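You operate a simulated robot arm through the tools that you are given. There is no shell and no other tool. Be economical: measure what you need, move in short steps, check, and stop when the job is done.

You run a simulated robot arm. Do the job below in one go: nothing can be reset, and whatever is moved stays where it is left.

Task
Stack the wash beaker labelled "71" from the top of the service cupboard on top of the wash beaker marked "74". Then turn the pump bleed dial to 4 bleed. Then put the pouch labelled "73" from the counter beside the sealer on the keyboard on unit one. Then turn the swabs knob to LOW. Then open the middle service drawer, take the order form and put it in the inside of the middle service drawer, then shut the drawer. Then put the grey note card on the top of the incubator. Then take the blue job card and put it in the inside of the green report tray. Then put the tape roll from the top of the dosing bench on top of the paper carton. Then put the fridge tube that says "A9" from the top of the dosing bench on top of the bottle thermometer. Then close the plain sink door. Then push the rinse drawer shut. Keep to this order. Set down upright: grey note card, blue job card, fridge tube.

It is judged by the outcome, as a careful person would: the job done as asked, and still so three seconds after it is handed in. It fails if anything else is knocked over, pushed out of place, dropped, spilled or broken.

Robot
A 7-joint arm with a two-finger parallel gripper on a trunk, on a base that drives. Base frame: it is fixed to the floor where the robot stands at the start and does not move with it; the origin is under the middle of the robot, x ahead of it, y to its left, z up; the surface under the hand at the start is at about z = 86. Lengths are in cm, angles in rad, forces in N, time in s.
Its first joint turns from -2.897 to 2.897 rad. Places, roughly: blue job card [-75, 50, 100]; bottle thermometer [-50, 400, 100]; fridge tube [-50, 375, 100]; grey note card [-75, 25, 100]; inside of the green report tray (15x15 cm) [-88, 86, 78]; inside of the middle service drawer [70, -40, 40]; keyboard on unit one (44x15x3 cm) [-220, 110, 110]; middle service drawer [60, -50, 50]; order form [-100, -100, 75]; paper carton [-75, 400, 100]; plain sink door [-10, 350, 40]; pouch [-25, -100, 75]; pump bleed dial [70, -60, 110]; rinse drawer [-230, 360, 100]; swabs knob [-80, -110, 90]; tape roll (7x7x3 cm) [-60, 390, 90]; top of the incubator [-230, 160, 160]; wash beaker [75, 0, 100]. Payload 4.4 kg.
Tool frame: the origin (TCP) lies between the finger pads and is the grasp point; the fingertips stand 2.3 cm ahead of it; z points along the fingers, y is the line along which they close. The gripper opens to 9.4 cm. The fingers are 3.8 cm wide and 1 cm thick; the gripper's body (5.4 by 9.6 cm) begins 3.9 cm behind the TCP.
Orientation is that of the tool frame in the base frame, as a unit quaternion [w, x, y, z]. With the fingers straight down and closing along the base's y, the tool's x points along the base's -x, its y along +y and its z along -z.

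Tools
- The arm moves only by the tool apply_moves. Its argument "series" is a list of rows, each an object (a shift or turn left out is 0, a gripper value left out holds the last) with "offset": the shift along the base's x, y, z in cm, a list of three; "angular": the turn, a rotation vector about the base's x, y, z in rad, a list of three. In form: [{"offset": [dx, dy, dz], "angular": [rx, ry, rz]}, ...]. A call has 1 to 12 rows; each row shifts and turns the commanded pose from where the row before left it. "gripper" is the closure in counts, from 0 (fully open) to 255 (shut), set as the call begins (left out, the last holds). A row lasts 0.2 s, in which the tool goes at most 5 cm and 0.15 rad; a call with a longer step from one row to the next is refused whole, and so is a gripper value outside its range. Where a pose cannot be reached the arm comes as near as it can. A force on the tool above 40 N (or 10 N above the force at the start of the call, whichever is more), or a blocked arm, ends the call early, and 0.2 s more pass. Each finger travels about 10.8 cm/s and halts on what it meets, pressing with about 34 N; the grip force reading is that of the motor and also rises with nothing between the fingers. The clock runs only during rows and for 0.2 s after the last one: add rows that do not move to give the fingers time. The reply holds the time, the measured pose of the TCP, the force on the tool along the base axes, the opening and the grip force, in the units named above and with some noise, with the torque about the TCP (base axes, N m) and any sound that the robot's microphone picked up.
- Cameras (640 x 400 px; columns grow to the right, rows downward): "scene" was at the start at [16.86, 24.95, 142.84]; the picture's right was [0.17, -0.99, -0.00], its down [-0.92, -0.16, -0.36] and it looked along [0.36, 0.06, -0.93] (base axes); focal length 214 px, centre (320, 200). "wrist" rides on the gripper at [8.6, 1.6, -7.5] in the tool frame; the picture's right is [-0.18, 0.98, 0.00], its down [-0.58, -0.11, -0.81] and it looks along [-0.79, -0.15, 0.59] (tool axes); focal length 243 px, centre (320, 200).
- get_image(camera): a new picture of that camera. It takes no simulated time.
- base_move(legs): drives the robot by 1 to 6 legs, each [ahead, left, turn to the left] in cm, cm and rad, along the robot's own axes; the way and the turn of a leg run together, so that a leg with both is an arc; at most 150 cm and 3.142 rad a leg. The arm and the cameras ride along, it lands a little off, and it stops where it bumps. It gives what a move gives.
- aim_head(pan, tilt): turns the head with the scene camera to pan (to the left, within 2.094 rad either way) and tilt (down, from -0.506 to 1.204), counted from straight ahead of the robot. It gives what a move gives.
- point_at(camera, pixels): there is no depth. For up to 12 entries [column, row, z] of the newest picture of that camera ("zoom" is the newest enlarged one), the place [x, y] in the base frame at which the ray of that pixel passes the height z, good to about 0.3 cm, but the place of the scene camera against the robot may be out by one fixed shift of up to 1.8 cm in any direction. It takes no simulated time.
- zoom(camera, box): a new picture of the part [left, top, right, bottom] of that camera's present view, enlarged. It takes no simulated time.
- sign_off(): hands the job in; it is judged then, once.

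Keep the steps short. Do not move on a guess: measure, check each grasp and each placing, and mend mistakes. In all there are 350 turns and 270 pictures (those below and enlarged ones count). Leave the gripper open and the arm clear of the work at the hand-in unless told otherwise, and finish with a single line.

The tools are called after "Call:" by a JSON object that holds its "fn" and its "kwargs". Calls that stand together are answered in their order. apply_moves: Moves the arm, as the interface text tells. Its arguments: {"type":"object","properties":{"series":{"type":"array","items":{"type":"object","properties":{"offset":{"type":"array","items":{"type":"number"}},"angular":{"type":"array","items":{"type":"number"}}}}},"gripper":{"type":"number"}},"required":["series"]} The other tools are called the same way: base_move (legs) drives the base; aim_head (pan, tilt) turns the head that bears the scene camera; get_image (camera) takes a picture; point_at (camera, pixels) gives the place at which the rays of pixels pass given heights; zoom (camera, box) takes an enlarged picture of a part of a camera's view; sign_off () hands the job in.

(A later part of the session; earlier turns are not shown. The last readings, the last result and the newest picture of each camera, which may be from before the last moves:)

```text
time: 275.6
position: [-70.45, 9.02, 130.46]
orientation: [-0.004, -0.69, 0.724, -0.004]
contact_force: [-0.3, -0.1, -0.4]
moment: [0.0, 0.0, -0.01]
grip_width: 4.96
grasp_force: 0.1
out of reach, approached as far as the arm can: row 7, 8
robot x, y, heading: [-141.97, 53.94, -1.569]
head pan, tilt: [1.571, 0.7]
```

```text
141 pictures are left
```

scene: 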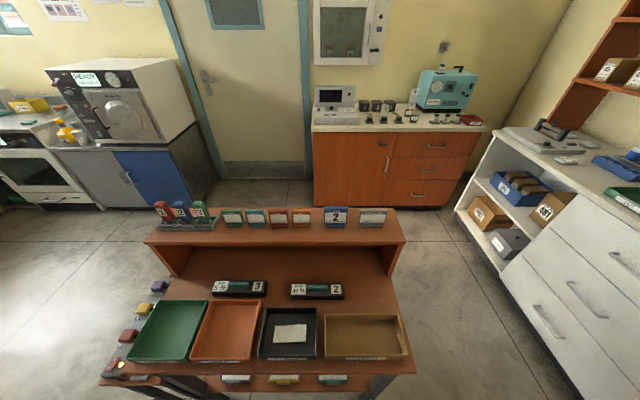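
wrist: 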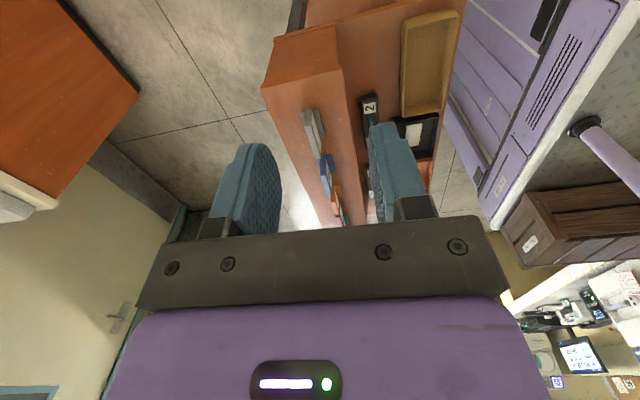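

Near reach limit; shift the base 8 cm toward the desk, then zoom at the cards.

Call:
{"fn": "base_move", "kwargs": {"legs": [[0, 7, 0]]}}

Call:
{"fn": "apply_moves", "kwargs": {"series": [{"offset": [0, 0, -2], "angular": [0, 0, 0.048]}, {"offset": [0, 0, -4]}, {"offset": [0, 0, -4]}, {}]}}

Call:
{"fn": "zoom", "kwargs": {"camera": "wrist", "box": [250, 60, 410, 200]}}

```text
time: 276.6
position: [-63.5, 8.99, 130.54]
orientation: [-0.004, -0.69, 0.724, -0.004]
contact_force: [0.3, 0.4, 0.0]
moment: [-0.07, -0.03, 0.0]
grip_width: 4.97
grasp_force: 0.1
robot x, y, heading: [-135.39, 53.85, -1.571]
head pan, tilt: [1.571, 0.7]
```

```text
time: 277.6
position: [-60.58, 8.3, 121.54]
orientation: [-0.004, -0.707, 0.707, -0.003]
contact_force: [0.1, -0.3, 0.2]
moment: [-0.01, -0.02, 0.0]
grip_width: 4.97
grasp_force: 0.1
out of reach, approached as far as the arm can: row 1, 2, 3
robot x, y, heading: [-135.41, 54.01, -1.566]
head pan, tilt: [1.571, 0.7]
```

```text
2.86 times, centred on (330, 130) of wrist
```

zoom: 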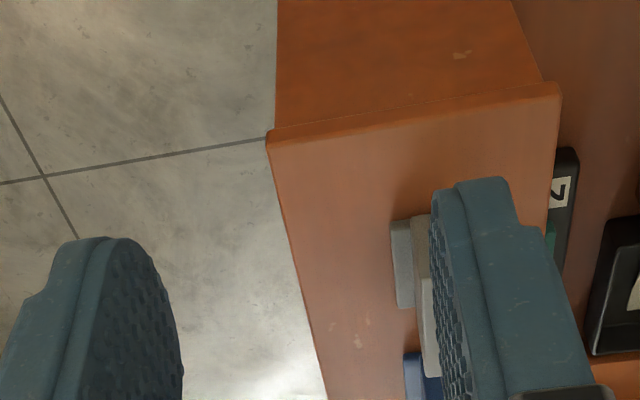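

Move the hand -3.5 in x to see the card and settle within reach.

Call:
{"fn": "apply_moves", "kwargs": {"series": [{"offset": [-2, 0, 0]}, {"offset": [-2, 0, 0]}, {"offset": [-1, 0, 0]}, {}]}}

Call:
{"fn": "zoom", "kwargs": {"camera": "wrist", "box": [240, 60, 400, 200]}}

```text
time: 278.6
position: [-61.21, 7.21, 122.54]
orientation: [-0.004, -0.706, 0.708, -0.004]
contact_force: [0.3, 0.5, 0.4]
moment: [-0.02, 0.02, -0.03]
grip_width: 4.96
grasp_force: 0.1
out of reach, approached as far as the arm can: row 1, 2, 3
robot x, y, heading: [-135.1, 53.93, -1.57]
head pan, tilt: [1.571, 0.7]
```

```text
2.86 times, centred on (320, 130) of wrist
```

zoom: 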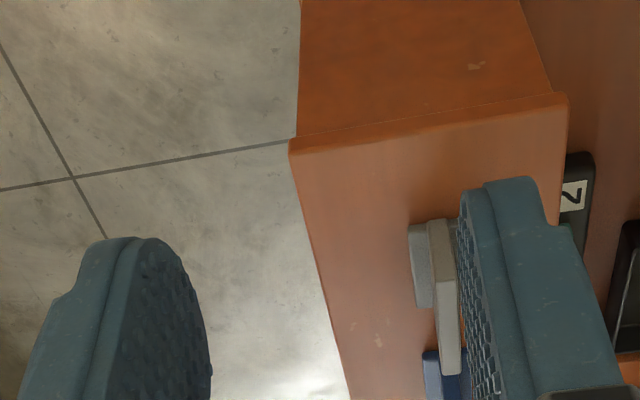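

Command still lies outside reach; step further back and toward +y.

Call:
{"fn": "apply_moves", "kwargs": {"series": [{"offset": [-3, 1, 0]}, {"offset": [-3, 2, 0]}, {"offset": [0, 2, 0]}, {}]}}

Call:
{"fn": "zoom", "kwargs": {"camera": "wrist", "box": [260, 60, 420, 200]}}

```text
time: 279.6
position: [-60.87, 9.94, 123.77]
orientation: [-0.004, -0.706, 0.708, -0.003]
contact_force: [0.7, 0.1, -0.7]
moment: [0.01, -0.02, -0.01]
grip_width: 4.99
grasp_force: 0.0
out of reach, approached as far as the arm can: row 1, 2, 3
robot x, y, heading: [-135.23, 54.14, -1.568]
head pan, tilt: [1.571, 0.7]
```

```text
2.86 times, centred on (340, 130) of wrist
```

zoom: 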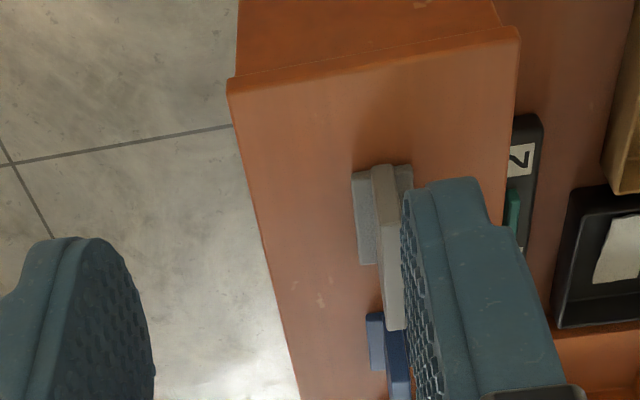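

This yaw is at a joint limit. I'll use the opposite yaw (camera on +y side), gripping the grey card near its -y end so the camera stays clear of the blue card. Rotate back -180° and move to above y≈45.

Call:
{"fn": "apply_moves", "kwargs": {"series": [{"offset": [0, 1, 1], "angular": [0, 0, -0.1428]}, {"offset": [0, 1, 1], "angular": [0, 0, -0.1428]}, {"offset": [0, 1, 1], "angular": [0, 0, -0.1428]}, {"offset": [0, 1, 1], "angular": [0, 0, -0.1428]}, {"offset": [0, 1, 1], "angular": [0, 0, -0.1428]}, {"offset": [0, 1, 1], "angular": [0, 0, -0.1428]}, {"offset": [0, 1, 0], "angular": [0, 0, -0.1428]}, {"offset": [0, 1, 0], "angular": [0, 0, -0.1428]}, {"offset": [0, 1, 0], "angular": [0, 0, -0.1428]}, {"offset": [0, 1, 0], "angular": [0, 0, -0.1428]}, {"offset": [0, 1, 0], "angular": [0, 0, -0.1428]}, {}]}}

Call:
{"fn": "apply_moves", "kwargs": {"series": [{"offset": [0, 1, 0], "angular": [0, 0, -0.1428]}, {"offset": [0, 1, 0], "angular": [0, 0, -0.1428]}, {"offset": [0, 1, 0], "angular": [0, 0, -0.1428]}, {"offset": [0, 1, 0], "angular": [0, 0, -0.1428]}, {"offset": [0, 2, 0], "angular": [0, 0, -0.1428]}, {"offset": [0, 2, 0], "angular": [0, 0, -0.1428]}, {"offset": [0, 2, 0], "angular": [0, 0, -0.1428]}, {"offset": [0, 2, 0], "angular": [0, 0, -0.1428]}, {"offset": [0, 2, 0], "angular": [0, 0, -0.1428]}, {"offset": [0, 2, 0], "angular": [0, 0, -0.1428]}, {"offset": [0, 2, 0], "angular": [0, 0, -0.1428]}, {}]}}

Call:
{"fn": "get_image", "kwargs": {"camera": "wrist"}}

```text
time: 282.2
position: [-61.04, 21.2, 129.42]
orientation: [-0.007, 0.002, 1.0, 0.0]
contact_force: [-0.1, -1.0, 0.3]
moment: [-0.02, 0.03, -0.01]
grip_width: 4.98
grasp_force: 0.1
out of reach, approached as far as the arm can: row 5, 10
robot x, y, heading: [-135.19, 53.89, -1.57]
head pan, tilt: [1.571, 0.7]
```

```text
time: 284.8
position: [-60.53, 39.1, 129.71]
orientation: [-0.004, 0.708, 0.706, 0.004]
contact_force: [-0.9, 0.8, -0.3]
moment: [0.02, -0.01, -0.02]
grip_width: 4.96
grasp_force: 0.1
out of reach, approached as far as the arm can: row 2, 6
robot x, y, heading: [-135.39, 54.28, -1.566]
head pan, tilt: [1.571, 0.7]
```

```text
137 pictures are left
```

wrist: 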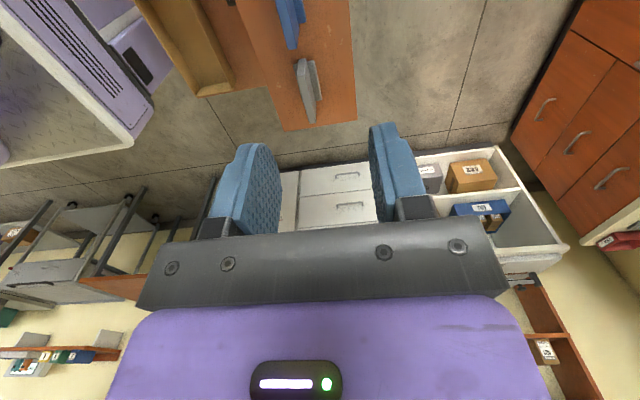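

Good: grey card at (308,90), blue at (290,20). Zoom.

Call:
{"fn": "zoom", "kwargs": {"camera": "wrist", "box": [255, 0, 375, 130]}}

```text
3.08 times, centred on (315, 65) of wrist
```

zoom: 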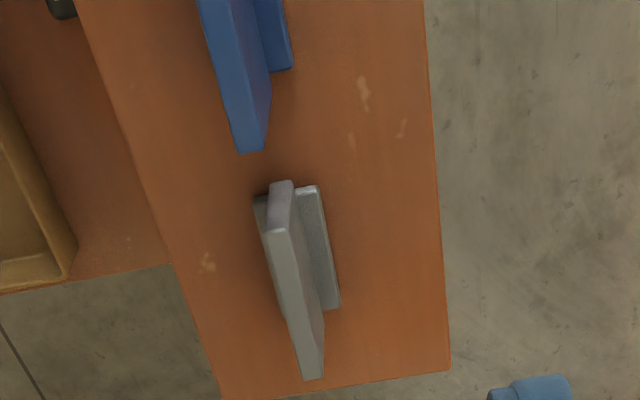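

Call:
{"fn": "point_at", "kwargs": {"camera": "zoom", "pixels": [[265, 233, 104], [285, 228, 104], [303, 379, 104], [324, 376, 104], [270, 184, 98], [292, 181, 98], [318, 186, 98], [340, 308, 98], [238, 152, 105], [263, 149, 105], [440, 250, 97], [215, 380, 97]]}}

```text
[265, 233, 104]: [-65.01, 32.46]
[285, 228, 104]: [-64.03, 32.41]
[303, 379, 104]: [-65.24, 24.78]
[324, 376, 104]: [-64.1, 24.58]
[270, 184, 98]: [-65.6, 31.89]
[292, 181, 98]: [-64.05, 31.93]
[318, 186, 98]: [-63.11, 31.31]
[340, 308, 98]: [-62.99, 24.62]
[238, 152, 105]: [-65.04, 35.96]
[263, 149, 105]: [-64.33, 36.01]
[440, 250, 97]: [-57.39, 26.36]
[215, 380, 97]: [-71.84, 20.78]
```

Grey card plate: x -65.1…-64.1, y 24.6…32.3, top z≈104. Go above (-64.6,27.2), down to z 110, check.

Call:
{"fn": "apply_moves", "kwargs": {"series": [{"offset": [-1.4, -4, 0]}, {"offset": [-1.4, -4, 0]}, {"offset": [-1.3, -3.9, 0]}, {"offset": [0, 0, -4]}, {"offset": [0, 0, -4]}, {"offset": [0, 0, -4]}, {"offset": [0, 0, -4]}, {"offset": [0, 0, -3]}, {}]}}

Call:
{"fn": "get_image", "kwargs": {"camera": "wrist"}}

```text
time: 286.8
position: [-64.82, 27.2, 110.69]
orientation: [-0.004, 0.708, 0.706, 0.004]
contact_force: [-0.3, 0.1, 0.4]
moment: [0.02, 0.01, 0.0]
grip_width: 4.98
grasp_force: 0.2
robot x, y, heading: [-135.6, 54.16, -1.572]
head pan, tilt: [1.571, 0.7]
```

```text
135 pictures are left
```

wrist: 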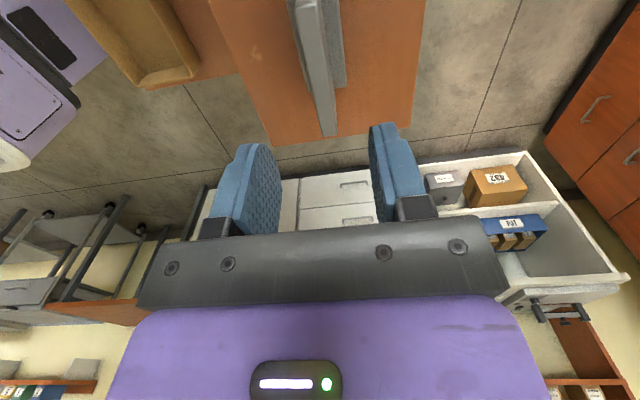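

Aligned. Descend 8 and close.

Call:
{"fn": "apply_moves", "kwargs": {"series": [{"offset": [0, 0, -3]}, {"offset": [0, 0, -3]}, {"offset": [0, 0, -2]}, {}]}}

Call:
{"fn": "apply_moves", "kwargs": {"gripper": 255, "series": [{}, {}, {}, {}]}}

Call:
{"fn": "get_image", "kwargs": {"camera": "wrist"}}

Call:
{"fn": "zoom", "kwargs": {"camera": "scene", "box": [260, 150, 440, 290]}}

```text
time: 287.8
position: [-64.66, 27.19, 102.8]
orientation: [-0.003, 0.707, 0.707, 0.004]
contact_force: [-0.6, -0.1, 0.2]
moment: [-0.02, -0.03, 0.04]
grip_width: 4.99
grasp_force: 0.2
robot x, y, heading: [-135.59, 53.61, -1.57]
head pan, tilt: [1.571, 0.7]
```

```text
time: 288.8
position: [-64.56, 27.11, 102.82]
orientation: [-0.003, 0.708, 0.707, 0.004]
contact_force: [-1.0, 0.4, -0.2]
moment: [0.0, 0.0, 0.0]
grip_width: 1.1
grasp_force: 34.0
robot x, y, heading: [-135.35, 53.73, -1.572]
head pan, tilt: [1.571, 0.7]
```

```text
134 pictures are left
```

wrist: 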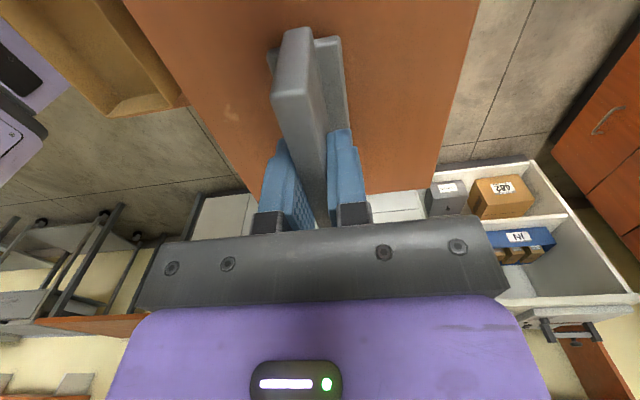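

```text
2.86 times, centred on (350, 220) of scene
```

zoom: 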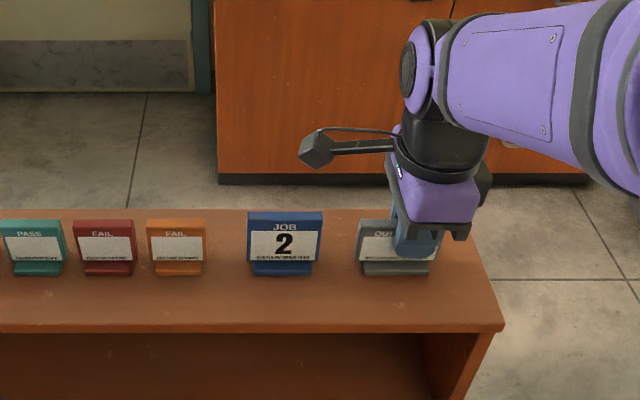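

Gripped (1.1). Lift slowly 27 cm.

Call:
{"fn": "apply_moves", "kwargs": {"series": [{"offset": [0, 0, 0.4]}, {"offset": [0, 0, 0.8]}, {"offset": [0, 0, 1.5]}, {"offset": [0, 0, 2]}, {"offset": [0, 0, 2.5]}, {"offset": [0, 0, 3]}, {"offset": [0, 0, 3]}, {"offset": [0, 0, 3]}, {"offset": [0, 0, 3]}, {"offset": [0, 0, 3]}, {"offset": [0, 0, 2]}, {}]}}

Call:
{"fn": "zoom", "kwargs": {"camera": "scene", "box": [240, 100, 440, 260]}}

```text
time: 291.4
position: [-64.59, 27.36, 126.89]
orientation: [-0.004, 0.708, 0.707, 0.003]
contact_force: [0.4, -0.2, -0.3]
moment: [-0.03, -0.02, 0.01]
grip_width: 1.07
grasp_force: 33.8
robot x, y, heading: [-135.45, 54.03, -1.57]
head pan, tilt: [1.571, 0.7]
```

```text
2.50 times, centred on (340, 180) of scene
```

zoom: 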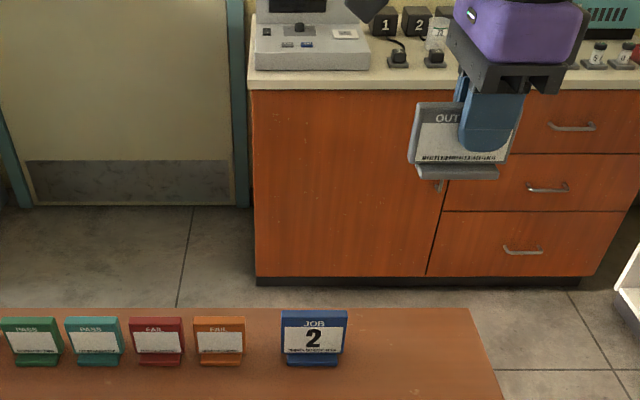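

Held upright. Bring the hand back to the front compact pose at z≈131.

Call:
{"fn": "apply_moves", "kwargs": {"series": [{"offset": [-2, -2, 1]}, {"offset": [-3, -3, 1]}, {"offset": [-3.5, -3, 1]}, {"offset": [-4, -2.5, 1]}, {"offset": [-4, -2.5, 0]}, {"offset": [-4, -2.5, 0]}, {"offset": [-4, -2.5, 0]}, {"offset": [-4, -2, 0]}, {"offset": [-4, -1.5, 0]}, {"offset": [-4.5, -1, 0]}, {"offset": [-4.5, 0, 0]}, {"offset": [-4.5, 0, 0]}]}}

Call:
{"fn": "apply_moves", "kwargs": {"series": [{"offset": [-4.5, 0, 0]}, {"offset": [-4.5, 0, 0]}, {"offset": [-4.5, 0, 0]}, {"offset": [-4.5, 0, 0]}, {"offset": [-4, 0, 0]}, {"offset": [-4, 0, 0]}, {"offset": [-3, 0, 0]}, {}]}}

Call:
{"fn": "base_move", "kwargs": {"legs": [[-60, 0, 0]]}}

Call:
{"fn": "aim_head", "kwargs": {"pan": 1.57, "tilt": 0.9}}

Call:
{"fn": "get_image", "kwargs": {"camera": "scene"}}

```text
time: 294.0
position: [-110.75, 4.56, 130.78]
orientation: [-0.004, 0.707, 0.707, 0.004]
contact_force: [0.2, -0.8, 0.1]
moment: [0.05, 0.05, -0.02]
grip_width: 1.12
grasp_force: 34.4
robot x, y, heading: [-135.49, 53.73, -1.568]
head pan, tilt: [1.571, 0.7]
```

```text
time: 295.8
position: [-139.51, 4.64, 130.8]
orientation: [-0.004, 0.707, 0.707, 0.003]
contact_force: [0.7, 0.3, 0.0]
moment: [0.05, -0.04, 0.0]
grip_width: 1.09
grasp_force: 34.3
robot x, y, heading: [-135.38, 53.9, -1.571]
head pan, tilt: [1.571, 0.7]
```

```text
time: 299.2
position: [-139.78, 65.42, 130.75]
orientation: [-0.004, 0.708, 0.706, 0.003]
contact_force: [-0.1, 0.5, 0.2]
moment: [0.01, 0.01, 0.01]
grip_width: 1.08
grasp_force: 34.2
robot x, y, heading: [-135.5, 114.7, -1.575]
head pan, tilt: [1.571, 0.7]
```

```text
time: 299.9
position: [-139.86, 65.4, 130.88]
orientation: [-0.004, 0.708, 0.706, 0.004]
contact_force: [0.3, -0.3, -1.1]
moment: [0.01, -0.02, -0.02]
grip_width: 1.11
grasp_force: 33.7
robot x, y, heading: [-134.99, 114.5, -1.571]
head pan, tilt: [1.571, 0.901]
```

```text
131 pictures are left
```

scene: 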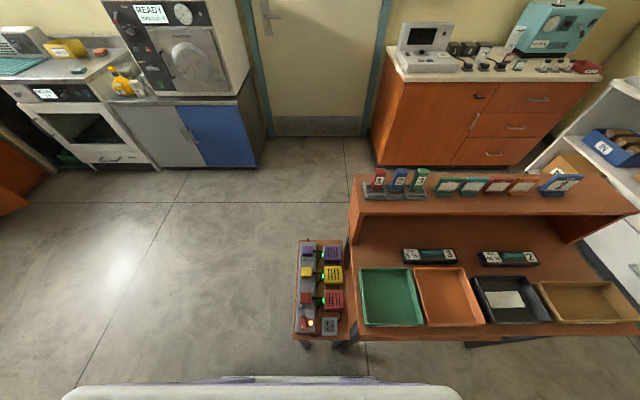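

Clear. Continue back 50, then 15 toward +x, then turn right 90° to face the incubator.

Call:
{"fn": "base_move", "kwargs": {"legs": [[-50, 0, 0], [0, 15, 0], [0, 0, -1.57]]}}

Call:
{"fn": "aim_head", "kwargs": {"pan": 0.2, "tilt": 0.3}}

Call:
{"fn": "get_image", "kwargs": {"camera": "scene"}}

```text
time: 307.7
position: [-170.03, 168.85, 130.9]
orientation: [0.0, 1.0, -0.001, 0.005]
contact_force: [0.5, -0.4, -0.2]
moment: [0.01, 0.04, -0.02]
grip_width: 1.13
grasp_force: 34.2
robot x, y, heading: [-120.73, 164.65, -3.146]
head pan, tilt: [1.571, 0.901]
```

```text
time: 309.2
position: [-169.91, 168.86, 130.82]
orientation: [0.0, 1.0, -0.001, 0.006]
contact_force: [0.4, -0.3, -1.0]
moment: [-0.06, -0.05, 0.01]
grip_width: 1.1
grasp_force: 33.7
robot x, y, heading: [-120.51, 165.01, -3.141]
head pan, tilt: [0.201, 0.3]
```

```text
130 pictures are left
```

scene: 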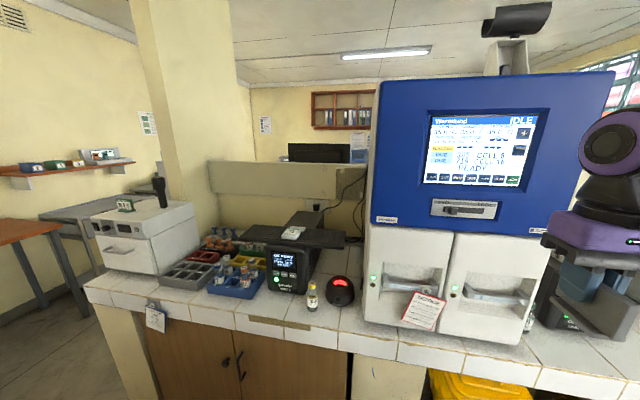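

The blue-screen machine at y≈142–194 (top z≈160) is the incubator. Raise the hand to z≈178 in front of it.

Call:
{"fn": "apply_moves", "kwargs": {"series": [{"offset": [0, 0, 2]}, {"offset": [0, 0, 4]}, {"offset": [0, 0, 4]}, {"offset": [0, 0, 4]}, {"offset": [0, 0, 4]}, {"offset": [0, 0, 4]}, {"offset": [0, 0, 4]}, {"offset": [0, 0, 4]}, {"offset": [0, 0, 4]}, {"offset": [0, 0, 4]}, {"offset": [0, 0, 4]}, {"offset": [0, 0, 4]}]}}

Call:
{"fn": "get_image", "kwargs": {"camera": "wrist"}}

Call:
{"fn": "aim_head", "kwargs": {"pan": 0.0, "tilt": 0.0}}

Call:
{"fn": "get_image", "kwargs": {"camera": "scene"}}

```text
time: 311.8
position: [-171.19, 169.04, 164.63]
orientation: [0.0, 1.0, -0.001, 0.002]
contact_force: [1.1, 0.8, -1.4]
moment: [0.01, 0.0, 0.04]
grip_width: 1.08
grasp_force: 34.3
out of reach, approached as far as the arm can: row 9, 10, 11, 12
robot x, y, heading: [-120.99, 164.37, -3.145]
head pan, tilt: [0.201, 0.3]
```

```text
129 pictures are left
```

wrist: 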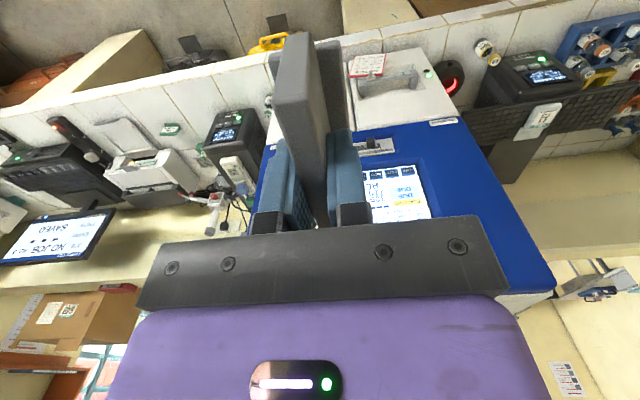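

```text
time: 312.6
position: [-171.18, 169.1, 164.57]
orientation: [0.001, 1.0, -0.001, 0.003]
contact_force: [-0.2, 0.2, -0.3]
moment: [0.01, 0.01, -0.03]
grip_width: 1.13
grasp_force: 34.1
robot x, y, heading: [-120.71, 164.72, -3.141]
head pan, tilt: [0.0, 0.0]
```

```text
128 pictures are left
```

scene: 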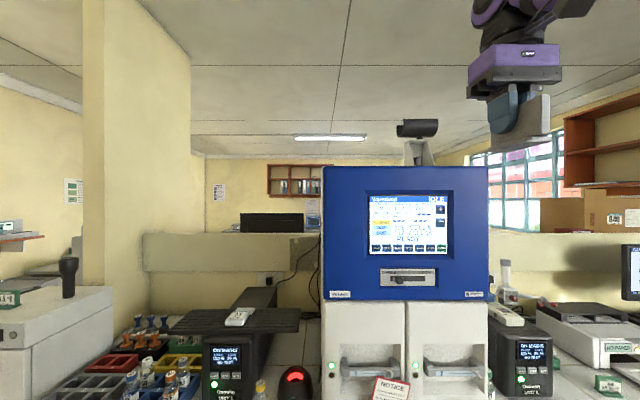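

Incubator top ≈155±2; my card's bottom is at ~159. Try a bit higher while moving slightly forward (still in front of the machine).

Call:
{"fn": "apply_moves", "kwargs": {"series": [{"offset": [-3, 0, 1]}, {"offset": [-3, 0, 1]}, {"offset": [-2, 0, 2]}, {"offset": [0, 0, 2]}, {"offset": [0, 0, 2]}, {}]}}

Call:
{"fn": "get_image", "kwargs": {"camera": "scene"}}

```text
time: 314.0
position: [-179.87, 168.97, 165.15]
orientation: [-0.001, 1.0, -0.001, 0.004]
contact_force: [0.1, 0.6, -0.6]
moment: [0.01, 0.03, 0.0]
grip_width: 1.13
grasp_force: 33.8
out of reach, approached as far as the arm can: row 1, 2, 3, 4, 5
robot x, y, heading: [-120.46, 164.6, -3.141]
head pan, tilt: [0.0, 0.0]
```

```text
127 pictures are left
```

scene: 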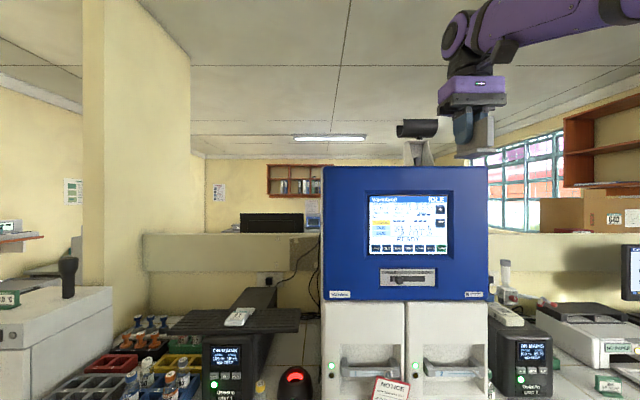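

Call:
{"fn": "point_at", "kwargs": {"camera": "scene", "pixels": [[475, 158, 159], [475, 158, 155], [475, 158, 151], [400, 167, 155], [400, 167, 152], [322, 167, 155], [489, 167, 155], [470, 100, 165]]}}

```text
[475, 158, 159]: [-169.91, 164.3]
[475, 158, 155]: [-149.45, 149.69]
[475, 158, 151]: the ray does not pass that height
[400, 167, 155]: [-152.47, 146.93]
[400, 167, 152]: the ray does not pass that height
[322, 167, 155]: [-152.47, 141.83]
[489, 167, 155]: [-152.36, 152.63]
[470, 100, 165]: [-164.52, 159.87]
```

The camera sits higher than thought: the incubator top is ≈162–163, and a vertical tool tops out at z≈165, not enough. Test if leaning the tool 45° back toward me lets the TCP get to ~172 (still in front of the machine).

Call:
{"fn": "apply_moves", "kwargs": {"series": [{"angular": [0, 0.131, 0]}, {"angular": [0, 0.131, 0]}, {"angular": [0, 0.131, 0]}, {"angular": [0, 0.131, 0]}, {"angular": [0, 0.131, 0]}, {"angular": [0, 0.131, 0]}, {"offset": [0, 0, 3]}, {"offset": [0, 0, 3]}, {"offset": [0, 0, 3]}, {}]}}

```text
time: 316.2
position: [-179.95, 169.02, 174.35]
orientation: [0.0, 0.925, 0.0, -0.379]
contact_force: [0.5, -0.4, -0.7]
moment: [0.02, 0.03, -0.01]
grip_width: 1.11
grasp_force: 33.8
robot x, y, heading: [-120.74, 164.42, -3.142]
head pan, tilt: [0.0, 0.0]
```

That works (z 174). Test a smaller lean (0.5 rad).

Call:
{"fn": "apply_moves", "kwargs": {"series": [{"angular": [0, -0.143, 0]}, {"angular": [0, -0.143, 0]}, {"offset": [0, 0, 0]}, {}]}}

```text
time: 317.2
position: [-179.89, 168.93, 174.4]
orientation: [0.0, 0.97, -0.001, -0.242]
contact_force: [-0.2, 0.2, 0.4]
moment: [-0.01, 0.01, 0.01]
grip_width: 1.11
grasp_force: 34.5
robot x, y, heading: [-120.59, 164.51, -3.144]
head pan, tilt: [0.0, 0.0]
```

Call:
{"fn": "apply_moves", "kwargs": {"series": [{"angular": [0, -0.1, 0]}, {"angular": [0, -0.1, 0]}, {"offset": [-3, 0, 0]}, {}]}}

```text
time: 318.2
position: [-182.87, 169.11, 174.18]
orientation: [0.0, 0.989, -0.001, -0.145]
contact_force: [-0.7, 0.3, -0.2]
moment: [-0.04, 0.03, 0.01]
grip_width: 1.1
grasp_force: 33.9
robot x, y, heading: [-120.74, 164.57, -3.141]
head pan, tilt: [0.0, 0.0]
```

Call:
{"fn": "apply_moves", "kwargs": {"series": [{"angular": [0, -0.1, 0]}, {"angular": [0, -0.1, 0]}, {"offset": [0, 0, 0], "angular": [0, -0.09, 0]}, {}]}}

```text
time: 319.2
position: [-182.14, 169.1, 165.56]
orientation: [0.0, 1.0, -0.001, -0.003]
contact_force: [-0.5, 0.3, 0.0]
moment: [-0.03, 0.01, 0.0]
grip_width: 1.1
grasp_force: 34.0
out of reach, approached as far as the arm can: row 1, 2, 3
robot x, y, heading: [-120.7, 164.88, -3.144]
head pan, tilt: [0.0, 0.0]
```

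Vertical is limited to ~165.5 here, with slight lean it goes higher. Check the vertical limit a little further out (x≈-193, still before the machine's face).

Call:
{"fn": "apply_moves", "kwargs": {"series": [{"offset": [-4, 0, 1.5]}, {"offset": [-4, 0, 1.5]}, {"offset": [-2.5, 0, 2]}, {"offset": [0, 0, 2]}, {}]}}

Call:
{"fn": "get_image", "kwargs": {"camera": "scene"}}

```text
time: 320.4
position: [-189.49, 169.17, 164.51]
orientation: [0.0, 1.0, -0.001, -0.002]
contact_force: [0.4, 0.0, -0.6]
moment: [0.0, -0.01, 0.0]
grip_width: 1.09
grasp_force: 34.5
out of reach, approached as far as the arm can: row 1, 2, 3, 4
robot x, y, heading: [-120.95, 164.46, -3.143]
head pan, tilt: [0.0, 0.0]
```

```text
126 pictures are left
```

scene: 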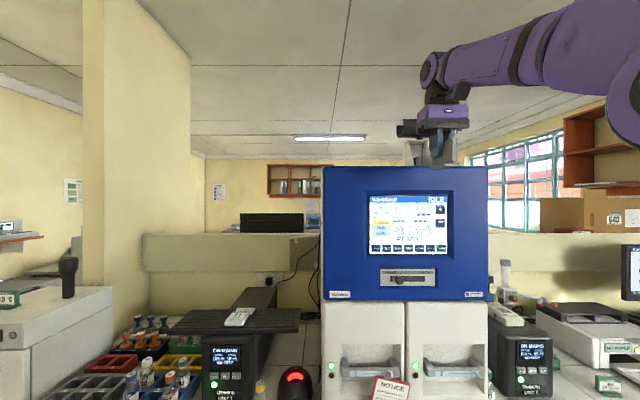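

By ratio in this view the card's bottom is ~1 cm below the top edge at TCP 164.5; so a slight lean suffices. Raise with lean 0.25 and look at the top surface with the wrist camera.

Call:
{"fn": "apply_moves", "kwargs": {"series": [{"offset": [4, 0, 0], "angular": [0, 0.125, 0]}, {"offset": [4, 0, 0], "angular": [0, 0.125, 0]}, {"offset": [0, 0, 3]}, {"offset": [0, 0, 3]}, {"offset": [0, 0, 2.5]}, {}]}}

Call:
{"fn": "get_image", "kwargs": {"camera": "wrist"}}

```text
time: 321.8
position: [-181.43, 169.11, 172.92]
orientation: [0.0, 0.992, 0.0, -0.125]
contact_force: [0.2, -0.1, -0.4]
moment: [-0.02, 0.02, -0.02]
grip_width: 1.1
grasp_force: 34.6
robot x, y, heading: [-120.61, 164.88, -3.136]
head pan, tilt: [0.0, 0.0]
```

```text
125 pictures are left
```

wrist: 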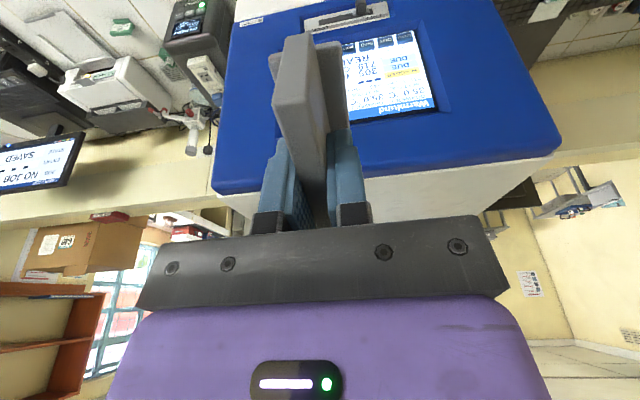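

Call:
{"fn": "point_at", "kwargs": {"camera": "wrist", "pixels": [[212, 195, 160], [560, 150, 160], [212, 195, 164], [560, 150, 164], [540, 172, 162], [400, 215, 162], [232, 15, 120], [385, 165, 162]]}}

```text
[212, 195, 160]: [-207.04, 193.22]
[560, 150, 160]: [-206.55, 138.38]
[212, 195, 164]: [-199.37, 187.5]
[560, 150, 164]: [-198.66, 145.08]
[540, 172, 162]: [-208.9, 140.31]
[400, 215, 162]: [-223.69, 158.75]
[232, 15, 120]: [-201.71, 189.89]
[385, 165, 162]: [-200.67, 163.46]
```

Incubator: top z≈161.5, front x≈-204, y 142–191. I'll set the card at about (-214,155), away from the scanner bracket. Shift hand to y=155, then drive ahead 27.

Call:
{"fn": "apply_moves", "kwargs": {"series": [{"offset": [0, -3, 0]}, {"offset": [0, -4, 0]}, {"offset": [0, -4, 0]}, {"offset": [0, -3, 0]}, {}]}}

Call:
{"fn": "base_move", "kwargs": {"legs": [[14, 0, 0]]}}

Call:
{"fn": "get_image", "kwargs": {"camera": "wrist"}}

```text
time: 323.0
position: [-181.26, 154.9, 172.97]
orientation: [0.0, 0.992, -0.001, -0.125]
contact_force: [0.4, 0.1, -0.1]
moment: [-0.04, 0.03, 0.02]
grip_width: 1.12
grasp_force: 33.9
robot x, y, heading: [-120.7, 164.29, -3.141]
head pan, tilt: [0.0, 0.0]
```

```text
time: 324.3
position: [-195.11, 154.99, 172.94]
orientation: [0.0, 0.992, -0.001, -0.125]
contact_force: [0.0, 0.2, -0.8]
moment: [-0.01, -0.03, 0.02]
grip_width: 1.08
grasp_force: 34.1
robot x, y, heading: [-134.77, 164.73, 3.142]
head pan, tilt: [0.0, 0.0]
```

```text
124 pictures are left
```

wrist: 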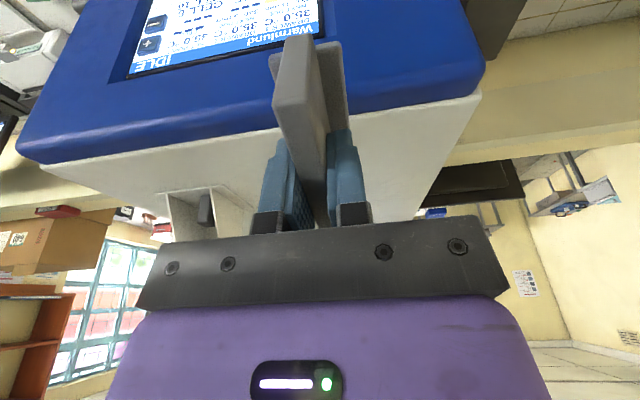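

White top is clear here; the bracket stands to the left. Measure.

Call:
{"fn": "point_at", "kwargs": {"camera": "wrist", "pixels": [[478, 97, 161.5], [478, 97, 160], [45, 165, 161.5], [485, 65, 161.5], [20, 150, 161.5], [420, 215, 161.5], [170, 195, 161.5], [250, 205, 161.5]]}}

```text
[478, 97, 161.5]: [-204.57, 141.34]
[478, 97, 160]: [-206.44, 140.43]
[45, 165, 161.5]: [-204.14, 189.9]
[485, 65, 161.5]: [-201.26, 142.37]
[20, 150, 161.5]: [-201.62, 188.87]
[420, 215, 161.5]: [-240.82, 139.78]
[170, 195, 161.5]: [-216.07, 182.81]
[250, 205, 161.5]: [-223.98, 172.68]
```

Top: x -204…-241, y 141…190. Drive ahead 16 more.

Call:
{"fn": "base_move", "kwargs": {"legs": [[16, 0, 0]]}}

Call:
{"fn": "apply_moves", "kwargs": {"series": [{"offset": [-1, 0, -1], "angular": [0, -0.05, 0]}, {"offset": [-1, 0, -1], "angular": [0, -0.05, 0]}, {"offset": [-1, 0, -1], "angular": [0, -0.05, 0]}, {}]}}

Call:
{"fn": "get_image", "kwargs": {"camera": "wrist"}}

Call:
{"fn": "get_image", "kwargs": {"camera": "scene"}}

```text
time: 325.7
position: [-211.42, 155.07, 172.94]
orientation: [0.001, 0.992, -0.001, -0.126]
contact_force: [0.4, -0.7, 0.6]
moment: [-0.02, -0.02, 0.02]
grip_width: 1.09
grasp_force: 33.6
robot x, y, heading: [-150.78, 164.74, 3.145]
head pan, tilt: [0.0, 0.0]
```

```text
time: 326.7
position: [-214.14, 155.12, 168.24]
orientation: [0.0, 0.999, -0.001, -0.052]
contact_force: [0.4, 0.4, 0.0]
moment: [-0.01, -0.05, 0.02]
grip_width: 1.09
grasp_force: 34.1
out of reach, approached as far as the arm can: row 2, 3
robot x, y, heading: [-150.85, 164.76, 3.144]
head pan, tilt: [0.0, 0.0]
```

```text
123 pictures are left
```

wrist: 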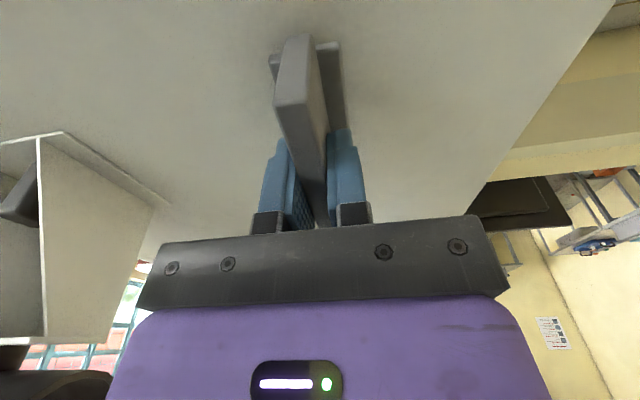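

```text
122 pictures are left
```

scene: 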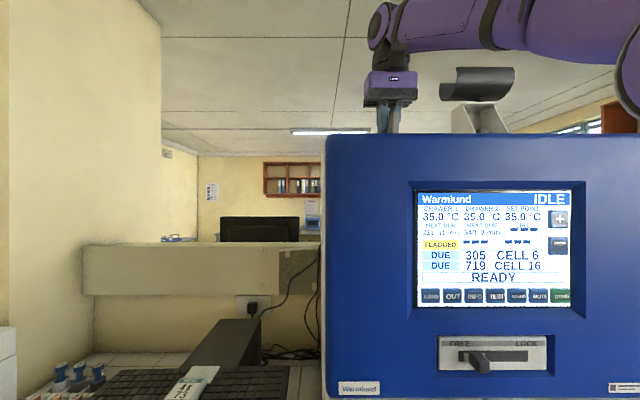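

Over the top. Lower by small steps while reducing the lean, until contact.

Call:
{"fn": "apply_moves", "kwargs": {"series": [{"offset": [0, 0, -0.6], "angular": [0, -0.03, 0]}, {"offset": [0, 0, -0.6], "angular": [0, -0.02, 0]}, {"offset": [0, 0, -0.5], "angular": [0, -0.02, 0]}, {}]}}

Call:
{"fn": "get_image", "kwargs": {"camera": "scene"}}

```text
time: 327.7
position: [-213.95, 155.28, 166.14]
orientation: [0.001, 1.0, 0.0, -0.018]
contact_force: [0.2, -0.4, 33.6]
moment: [0.03, 0.07, 0.03]
grip_width: 1.1
grasp_force: 34.0
out of reach, approached as far as the arm can: row 1
robot x, y, heading: [-151.07, 164.69, 3.137]
head pan, tilt: [0.0, 0.0]
```

```text
121 pictures are left
```

scene: 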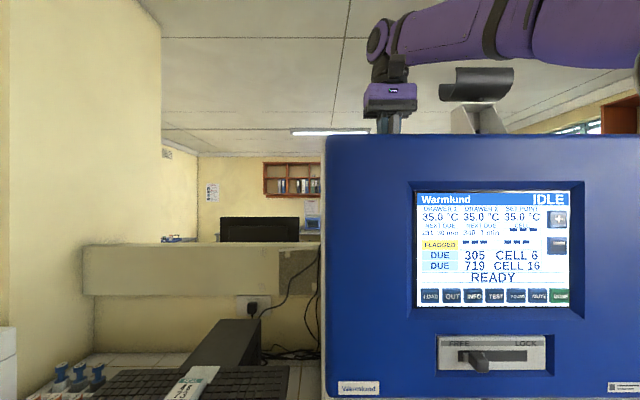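

Contact with near-zero lean. Ease, open, then lift with increasing lean.

Call:
{"fn": "apply_moves", "kwargs": {"series": [{"offset": [0, 0, 0.15]}, {}]}}

Call:
{"fn": "apply_moves", "kwargs": {"gripper": 140, "series": [{}, {}, {}, {}]}}

Call:
{"fn": "get_image", "kwargs": {"camera": "wrist"}}

```text
time: 328.3
position: [-213.94, 155.23, 166.04]
orientation: [0.001, 1.0, -0.002, -0.018]
contact_force: [2.6, 0.6, 33.0]
moment: [0.08, 0.05, -0.02]
grip_width: 1.11
grasp_force: 34.2
out of reach, approached as far as the arm can: row 1
robot x, y, heading: [-150.89, 164.48, 3.145]
head pan, tilt: [0.0, 0.0]
```

```text
time: 329.3
position: [-214.02, 155.28, 165.86]
orientation: [0.001, 1.0, -0.002, -0.017]
contact_force: [0.3, 0.7, -0.3]
moment: [0.0, 0.0, 0.02]
grip_width: 4.23
grasp_force: 0.1
robot x, y, heading: [-150.96, 164.8, 3.145]
head pan, tilt: [0.0, 0.0]
```

```text
120 pictures are left
```

wrist: 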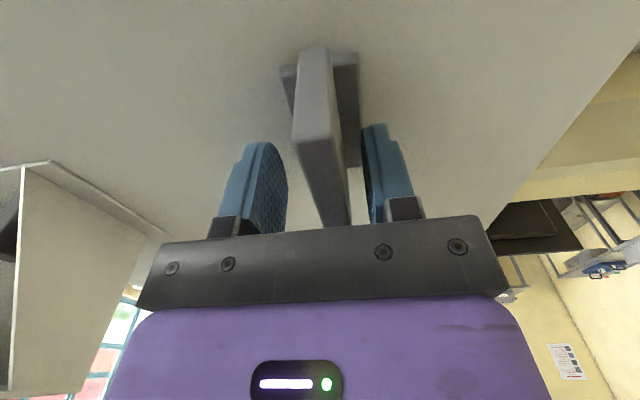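

Card stands. Lift out.

Call:
{"fn": "apply_moves", "kwargs": {"series": [{"offset": [0, 0, 0.6], "angular": [0, 0.05, 0]}, {"offset": [0, 0, 1], "angular": [0, 0.05, 0]}, {"offset": [0, 0, 1.5], "angular": [0, 0.05, 0]}, {"offset": [0, 0, 2], "angular": [0, 0.05, 0]}, {"offset": [0, 0, 2], "angular": [0, 0.05, 0]}, {"offset": [1, 0, 1.5], "angular": [0, 0.05, 0]}, {"offset": [2, 0, 1]}, {}]}}

Call:
{"fn": "get_image", "kwargs": {"camera": "wrist"}}

```text
time: 331.1
position: [-211.06, 155.18, 175.52]
orientation: [0.0, 0.986, -0.001, -0.166]
contact_force: [-0.8, -0.3, 1.4]
moment: [0.04, -0.03, -0.02]
grip_width: 4.24
grasp_force: 0.1
robot x, y, heading: [-150.53, 164.74, 3.139]
head pan, tilt: [0.0, 0.0]
```

```text
119 pictures are left
```

wrist: 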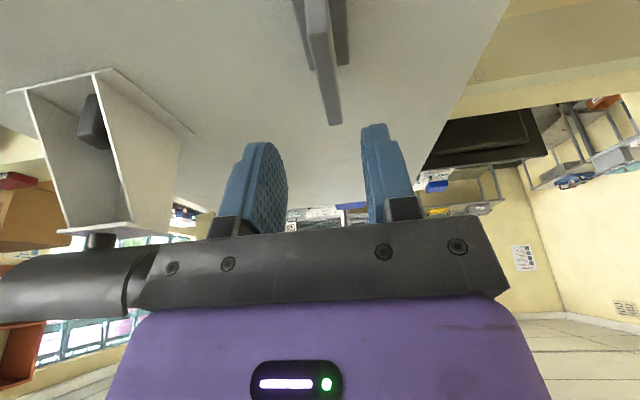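

Grey card stands on the incubator. Back out 30, lower the hand upright, then turn back to heading -90° and go to y≈70.

Call:
{"fn": "base_move", "kwargs": {"legs": [[-30, 0, 0]]}}

Call:
{"fn": "apply_moves", "kwargs": {"series": [{"offset": [1, 1, -4], "angular": [0, -0.084, 0]}, {"offset": [1, 1, -4], "angular": [0, -0.084, 0]}, {"offset": [1, 1, -4], "angular": [0, -0.084, 0]}, {"offset": [1, 1, -4], "angular": [0, -0.084, 0]}, {"offset": [1, 1, -4]}, {"offset": [1, 1, -4]}, {"offset": [1, 1, -4]}, {"offset": [1, 1, -4]}, {"offset": [1, 1, -4]}, {"offset": [1, 0, -4]}, {"offset": [1, 0, -3]}, {}]}}

Call:
{"fn": "base_move", "kwargs": {"legs": [[0, 0, 1.57], [0, -14, 0], [95, 0, 0]]}}

Call:
{"fn": "aim_head", "kwargs": {"pan": 1.57, "tilt": 0.8}}

Call:
{"fn": "get_image", "kwargs": {"camera": "scene"}}

```text
time: 333.2
position: [-180.84, 155.02, 175.52]
orientation: [0.0, 0.986, 0.001, -0.165]
contact_force: [-0.9, -0.7, -0.5]
moment: [-0.02, -0.01, 0.0]
grip_width: 4.24
grasp_force: 0.0
robot x, y, heading: [-120.76, 164.4, -3.14]
head pan, tilt: [0.0, 0.0]
```

```text
time: 335.8
position: [-169.98, 164.09, 132.69]
orientation: [0.001, 1.0, 0.001, 0.003]
contact_force: [-0.7, -0.2, 0.7]
moment: [0.04, 0.02, -0.01]
grip_width: 4.26
grasp_force: 0.0
robot x, y, heading: [-120.94, 164.49, -3.138]
head pan, tilt: [0.0, 0.0]
```

```text
time: 345.6
position: [-132.76, 18.23, 132.81]
orientation: [-0.001, 0.707, 0.707, 0.003]
contact_force: [0.3, 0.7, 0.7]
moment: [-0.01, 0.01, -0.02]
grip_width: 4.24
grasp_force: 0.0
robot x, y, heading: [-133.85, 67.23, -1.568]
head pan, tilt: [0.0, 0.0]
```

```text
time: 347.3
position: [-132.93, 18.23, 132.67]
orientation: [-0.002, 0.707, 0.707, 0.003]
contact_force: [0.5, 0.1, -0.2]
moment: [0.0, 0.0, -0.03]
grip_width: 4.23
grasp_force: 0.0
robot x, y, heading: [-133.6, 67.71, -1.567]
head pan, tilt: [1.571, 0.799]
```

```text
118 pictures are left
```

scene: 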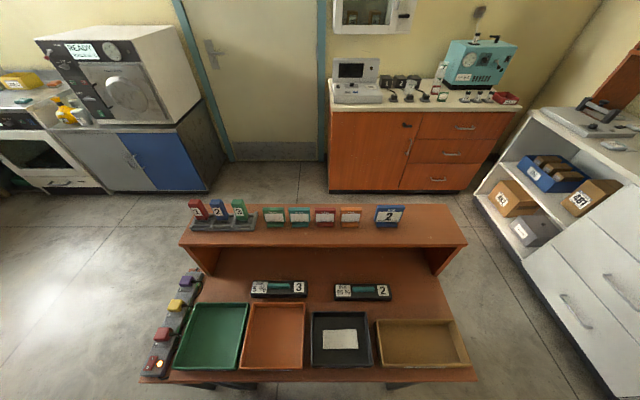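

Blue job card ("JOB 2") at (390,215). Swing the hand over to (-63,52,130).

Call:
{"fn": "apply_moves", "kwargs": {"series": [{"offset": [3, 0, 0]}, {"offset": [4.5, 0, 0]}, {"offset": [4.7, 0, 0]}, {"offset": [4.7, 0, 0]}, {"offset": [4.7, 0, 0]}, {"offset": [4.7, 1, 0]}, {"offset": [4.5, 2, 0]}, {"offset": [4.5, 2, 0]}, {"offset": [4.4, 2.2, 0]}, {"offset": [4, 2.8, 0]}, {"offset": [4, 2.8, 0]}, {"offset": [4, 2.8, 0]}]}}

Call:
{"fn": "apply_moves", "kwargs": {"series": [{"offset": [4, 2.8, 0]}, {"offset": [4, 2.8, 0]}, {"offset": [4, 2.8, 0]}, {"offset": [3, 3.5, 0]}, {"offset": [3, 3.5, 0]}, {"offset": [0, 3.5, 0]}, {}]}}

Call:
{"fn": "get_image", "kwargs": {"camera": "wrist"}}

```text
time: 349.9
position: [-81.07, 33.57, 132.63]
orientation: [-0.001, 0.707, 0.707, 0.003]
contact_force: [-1.8, -0.5, -0.3]
moment: [0.03, -0.05, 0.03]
grip_width: 4.23
grasp_force: 0.0
robot x, y, heading: [-133.73, 67.56, -1.569]
head pan, tilt: [1.571, 0.799]
```

```text
time: 351.5
position: [-63.09, 52.52, 132.68]
orientation: [-0.001, 0.707, 0.707, 0.0]
contact_force: [1.0, 0.5, 0.2]
moment: [0.0, 0.02, 0.0]
grip_width: 4.25
grasp_force: 0.0
robot x, y, heading: [-133.34, 67.71, -1.568]
head pan, tilt: [1.571, 0.799]
```

```text
117 pictures are left
```

wrist: 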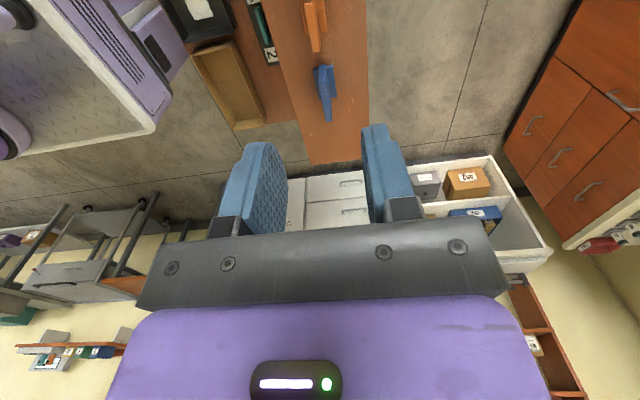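

Call:
{"fn": "zoom", "kwargs": {"camera": "wrist", "box": [270, 0, 390, 130]}}

```text
3.08 times, centred on (330, 65) of wrist
```

zoom: 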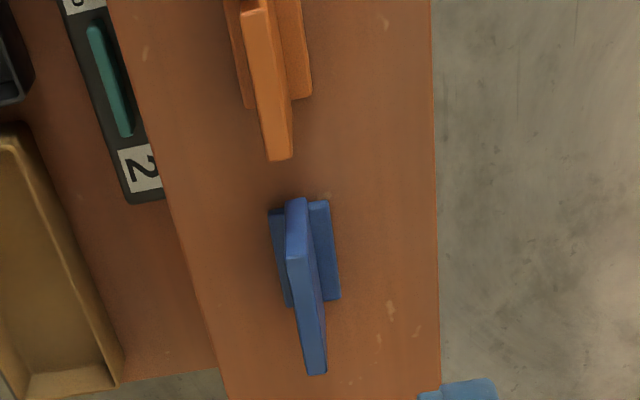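

Call:
{"fn": "point_at", "kwargs": {"camera": "zoom", "pixels": [[289, 262, 106], [311, 256, 106], [305, 375, 106], [327, 372, 106], [289, 201, 99], [306, 198, 99], [270, 211, 98], [329, 201, 98], [340, 298, 98], [268, 160, 105], [292, 158, 105]]}}

```text
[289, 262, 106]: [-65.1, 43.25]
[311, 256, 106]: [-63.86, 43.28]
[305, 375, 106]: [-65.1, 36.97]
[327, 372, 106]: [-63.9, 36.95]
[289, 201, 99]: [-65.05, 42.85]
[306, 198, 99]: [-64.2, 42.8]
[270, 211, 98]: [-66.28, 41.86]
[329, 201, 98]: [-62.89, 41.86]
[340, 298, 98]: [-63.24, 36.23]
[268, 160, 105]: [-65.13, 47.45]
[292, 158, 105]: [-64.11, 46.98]
```

Blue plate: x -65.1…-63.9, y 37…43, top ≈105.6. Go to (-64.5,38.8), down to 103 and close.

Call:
{"fn": "apply_moves", "kwargs": {"gripper": 120, "series": [{"offset": [-0.5, -4.5, 0]}, {"offset": [-0.5, -4.5, 0]}, {"offset": [-0.4, -4.7, 0]}, {"offset": [0, 0, -4.5]}, {"offset": [0, 0, -4.5]}, {"offset": [0, 0, -4.5]}, {"offset": [0, 0, -4.5]}, {"offset": [0, 0, -3.5]}, {}]}}

Call:
{"fn": "get_image", "kwargs": {"camera": "wrist"}}

```text
time: 353.5
position: [-64.62, 39.09, 111.24]
orientation: [-0.001, 0.707, 0.707, 0.003]
contact_force: [0.0, -0.5, 0.0]
moment: [-0.01, 0.03, 0.01]
grip_width: 4.98
grasp_force: 0.0
robot x, y, heading: [-133.72, 66.89, -1.568]
head pan, tilt: [1.571, 0.799]
```

```text
115 pictures are left
```

wrist: 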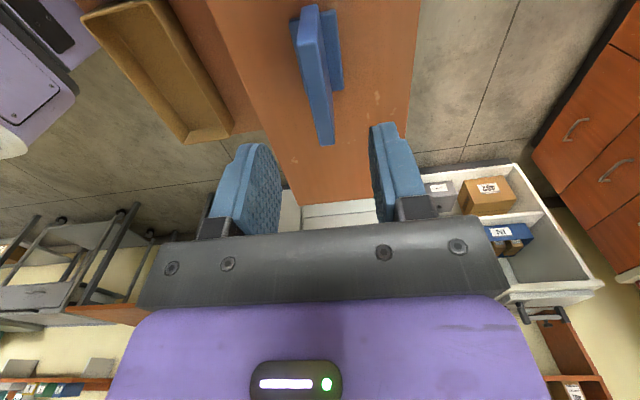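

Aligned. Descend 8.2 and close, then lift slowly.

Call:
{"fn": "apply_moves", "kwargs": {"series": [{"offset": [0, -0.2, -3]}, {"offset": [0, 0, -3]}, {"offset": [0, 0, -2.2]}, {}]}}

Call:
{"fn": "apply_moves", "kwargs": {"gripper": 255, "series": [{}, {}, {}, {}]}}

Call:
{"fn": "apply_moves", "kwargs": {"series": [{"offset": [0, 0, 0.4]}, {"offset": [0, 0, 0.8]}, {"offset": [0, 0, 1.5]}, {"offset": [0, 0, 2]}, {"offset": [0, 0, 2.5]}, {"offset": [0, 0, 3]}, {"offset": [0, 0, 3]}, {"offset": [0, 0, 3]}, {"offset": [0, 0, 2]}, {}]}}

Call:
{"fn": "get_image", "kwargs": {"camera": "scene"}}

```text
time: 354.5
position: [-64.45, 38.71, 102.91]
orientation: [0.0, 0.707, 0.707, 0.002]
contact_force: [0.0, 0.0, -0.3]
moment: [0.03, -0.02, 0.02]
grip_width: 4.97
grasp_force: 0.1
robot x, y, heading: [-133.14, 67.35, -1.57]
head pan, tilt: [1.571, 0.799]
```

```text
time: 355.5
position: [-64.41, 38.66, 102.97]
orientation: [-0.001, 0.706, 0.708, 0.002]
contact_force: [-0.2, -0.2, 1.1]
moment: [0.01, 0.01, -0.03]
grip_width: 1.13
grasp_force: 34.3
robot x, y, heading: [-133.54, 67.35, -1.565]
head pan, tilt: [1.571, 0.799]
```

```text
time: 357.7
position: [-64.41, 38.77, 121.24]
orientation: [-0.002, 0.707, 0.707, 0.002]
contact_force: [0.2, -0.6, -0.7]
moment: [0.0, -0.01, 0.04]
grip_width: 1.13
grasp_force: 33.9
robot x, y, heading: [-133.62, 67.14, -1.572]
head pan, tilt: [1.571, 0.799]
```

```text
114 pictures are left
```

scene: 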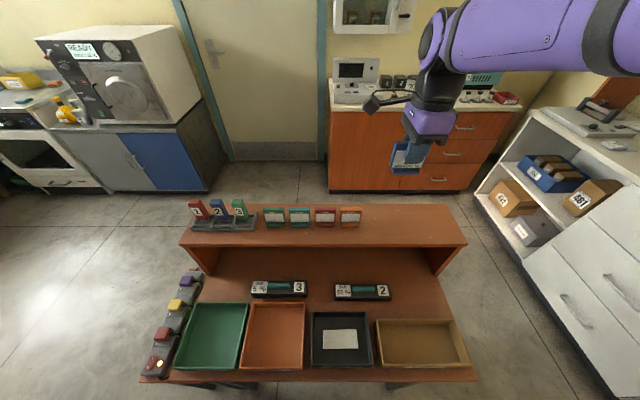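

Blue card held. Measure the green tray in this picture.

Call:
{"fn": "point_at", "kwargs": {"camera": "scene", "pixels": [[193, 303, 80], [248, 303, 80], [237, 370, 80], [174, 370, 80], [211, 335, 77], [445, 207, 98], [467, 243, 98], [475, 375, 76]]}}

```text
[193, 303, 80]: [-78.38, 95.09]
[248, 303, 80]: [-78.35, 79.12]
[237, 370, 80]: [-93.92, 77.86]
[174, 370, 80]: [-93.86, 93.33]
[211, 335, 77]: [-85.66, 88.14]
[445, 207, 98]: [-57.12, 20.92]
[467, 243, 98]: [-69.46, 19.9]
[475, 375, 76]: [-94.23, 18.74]
```

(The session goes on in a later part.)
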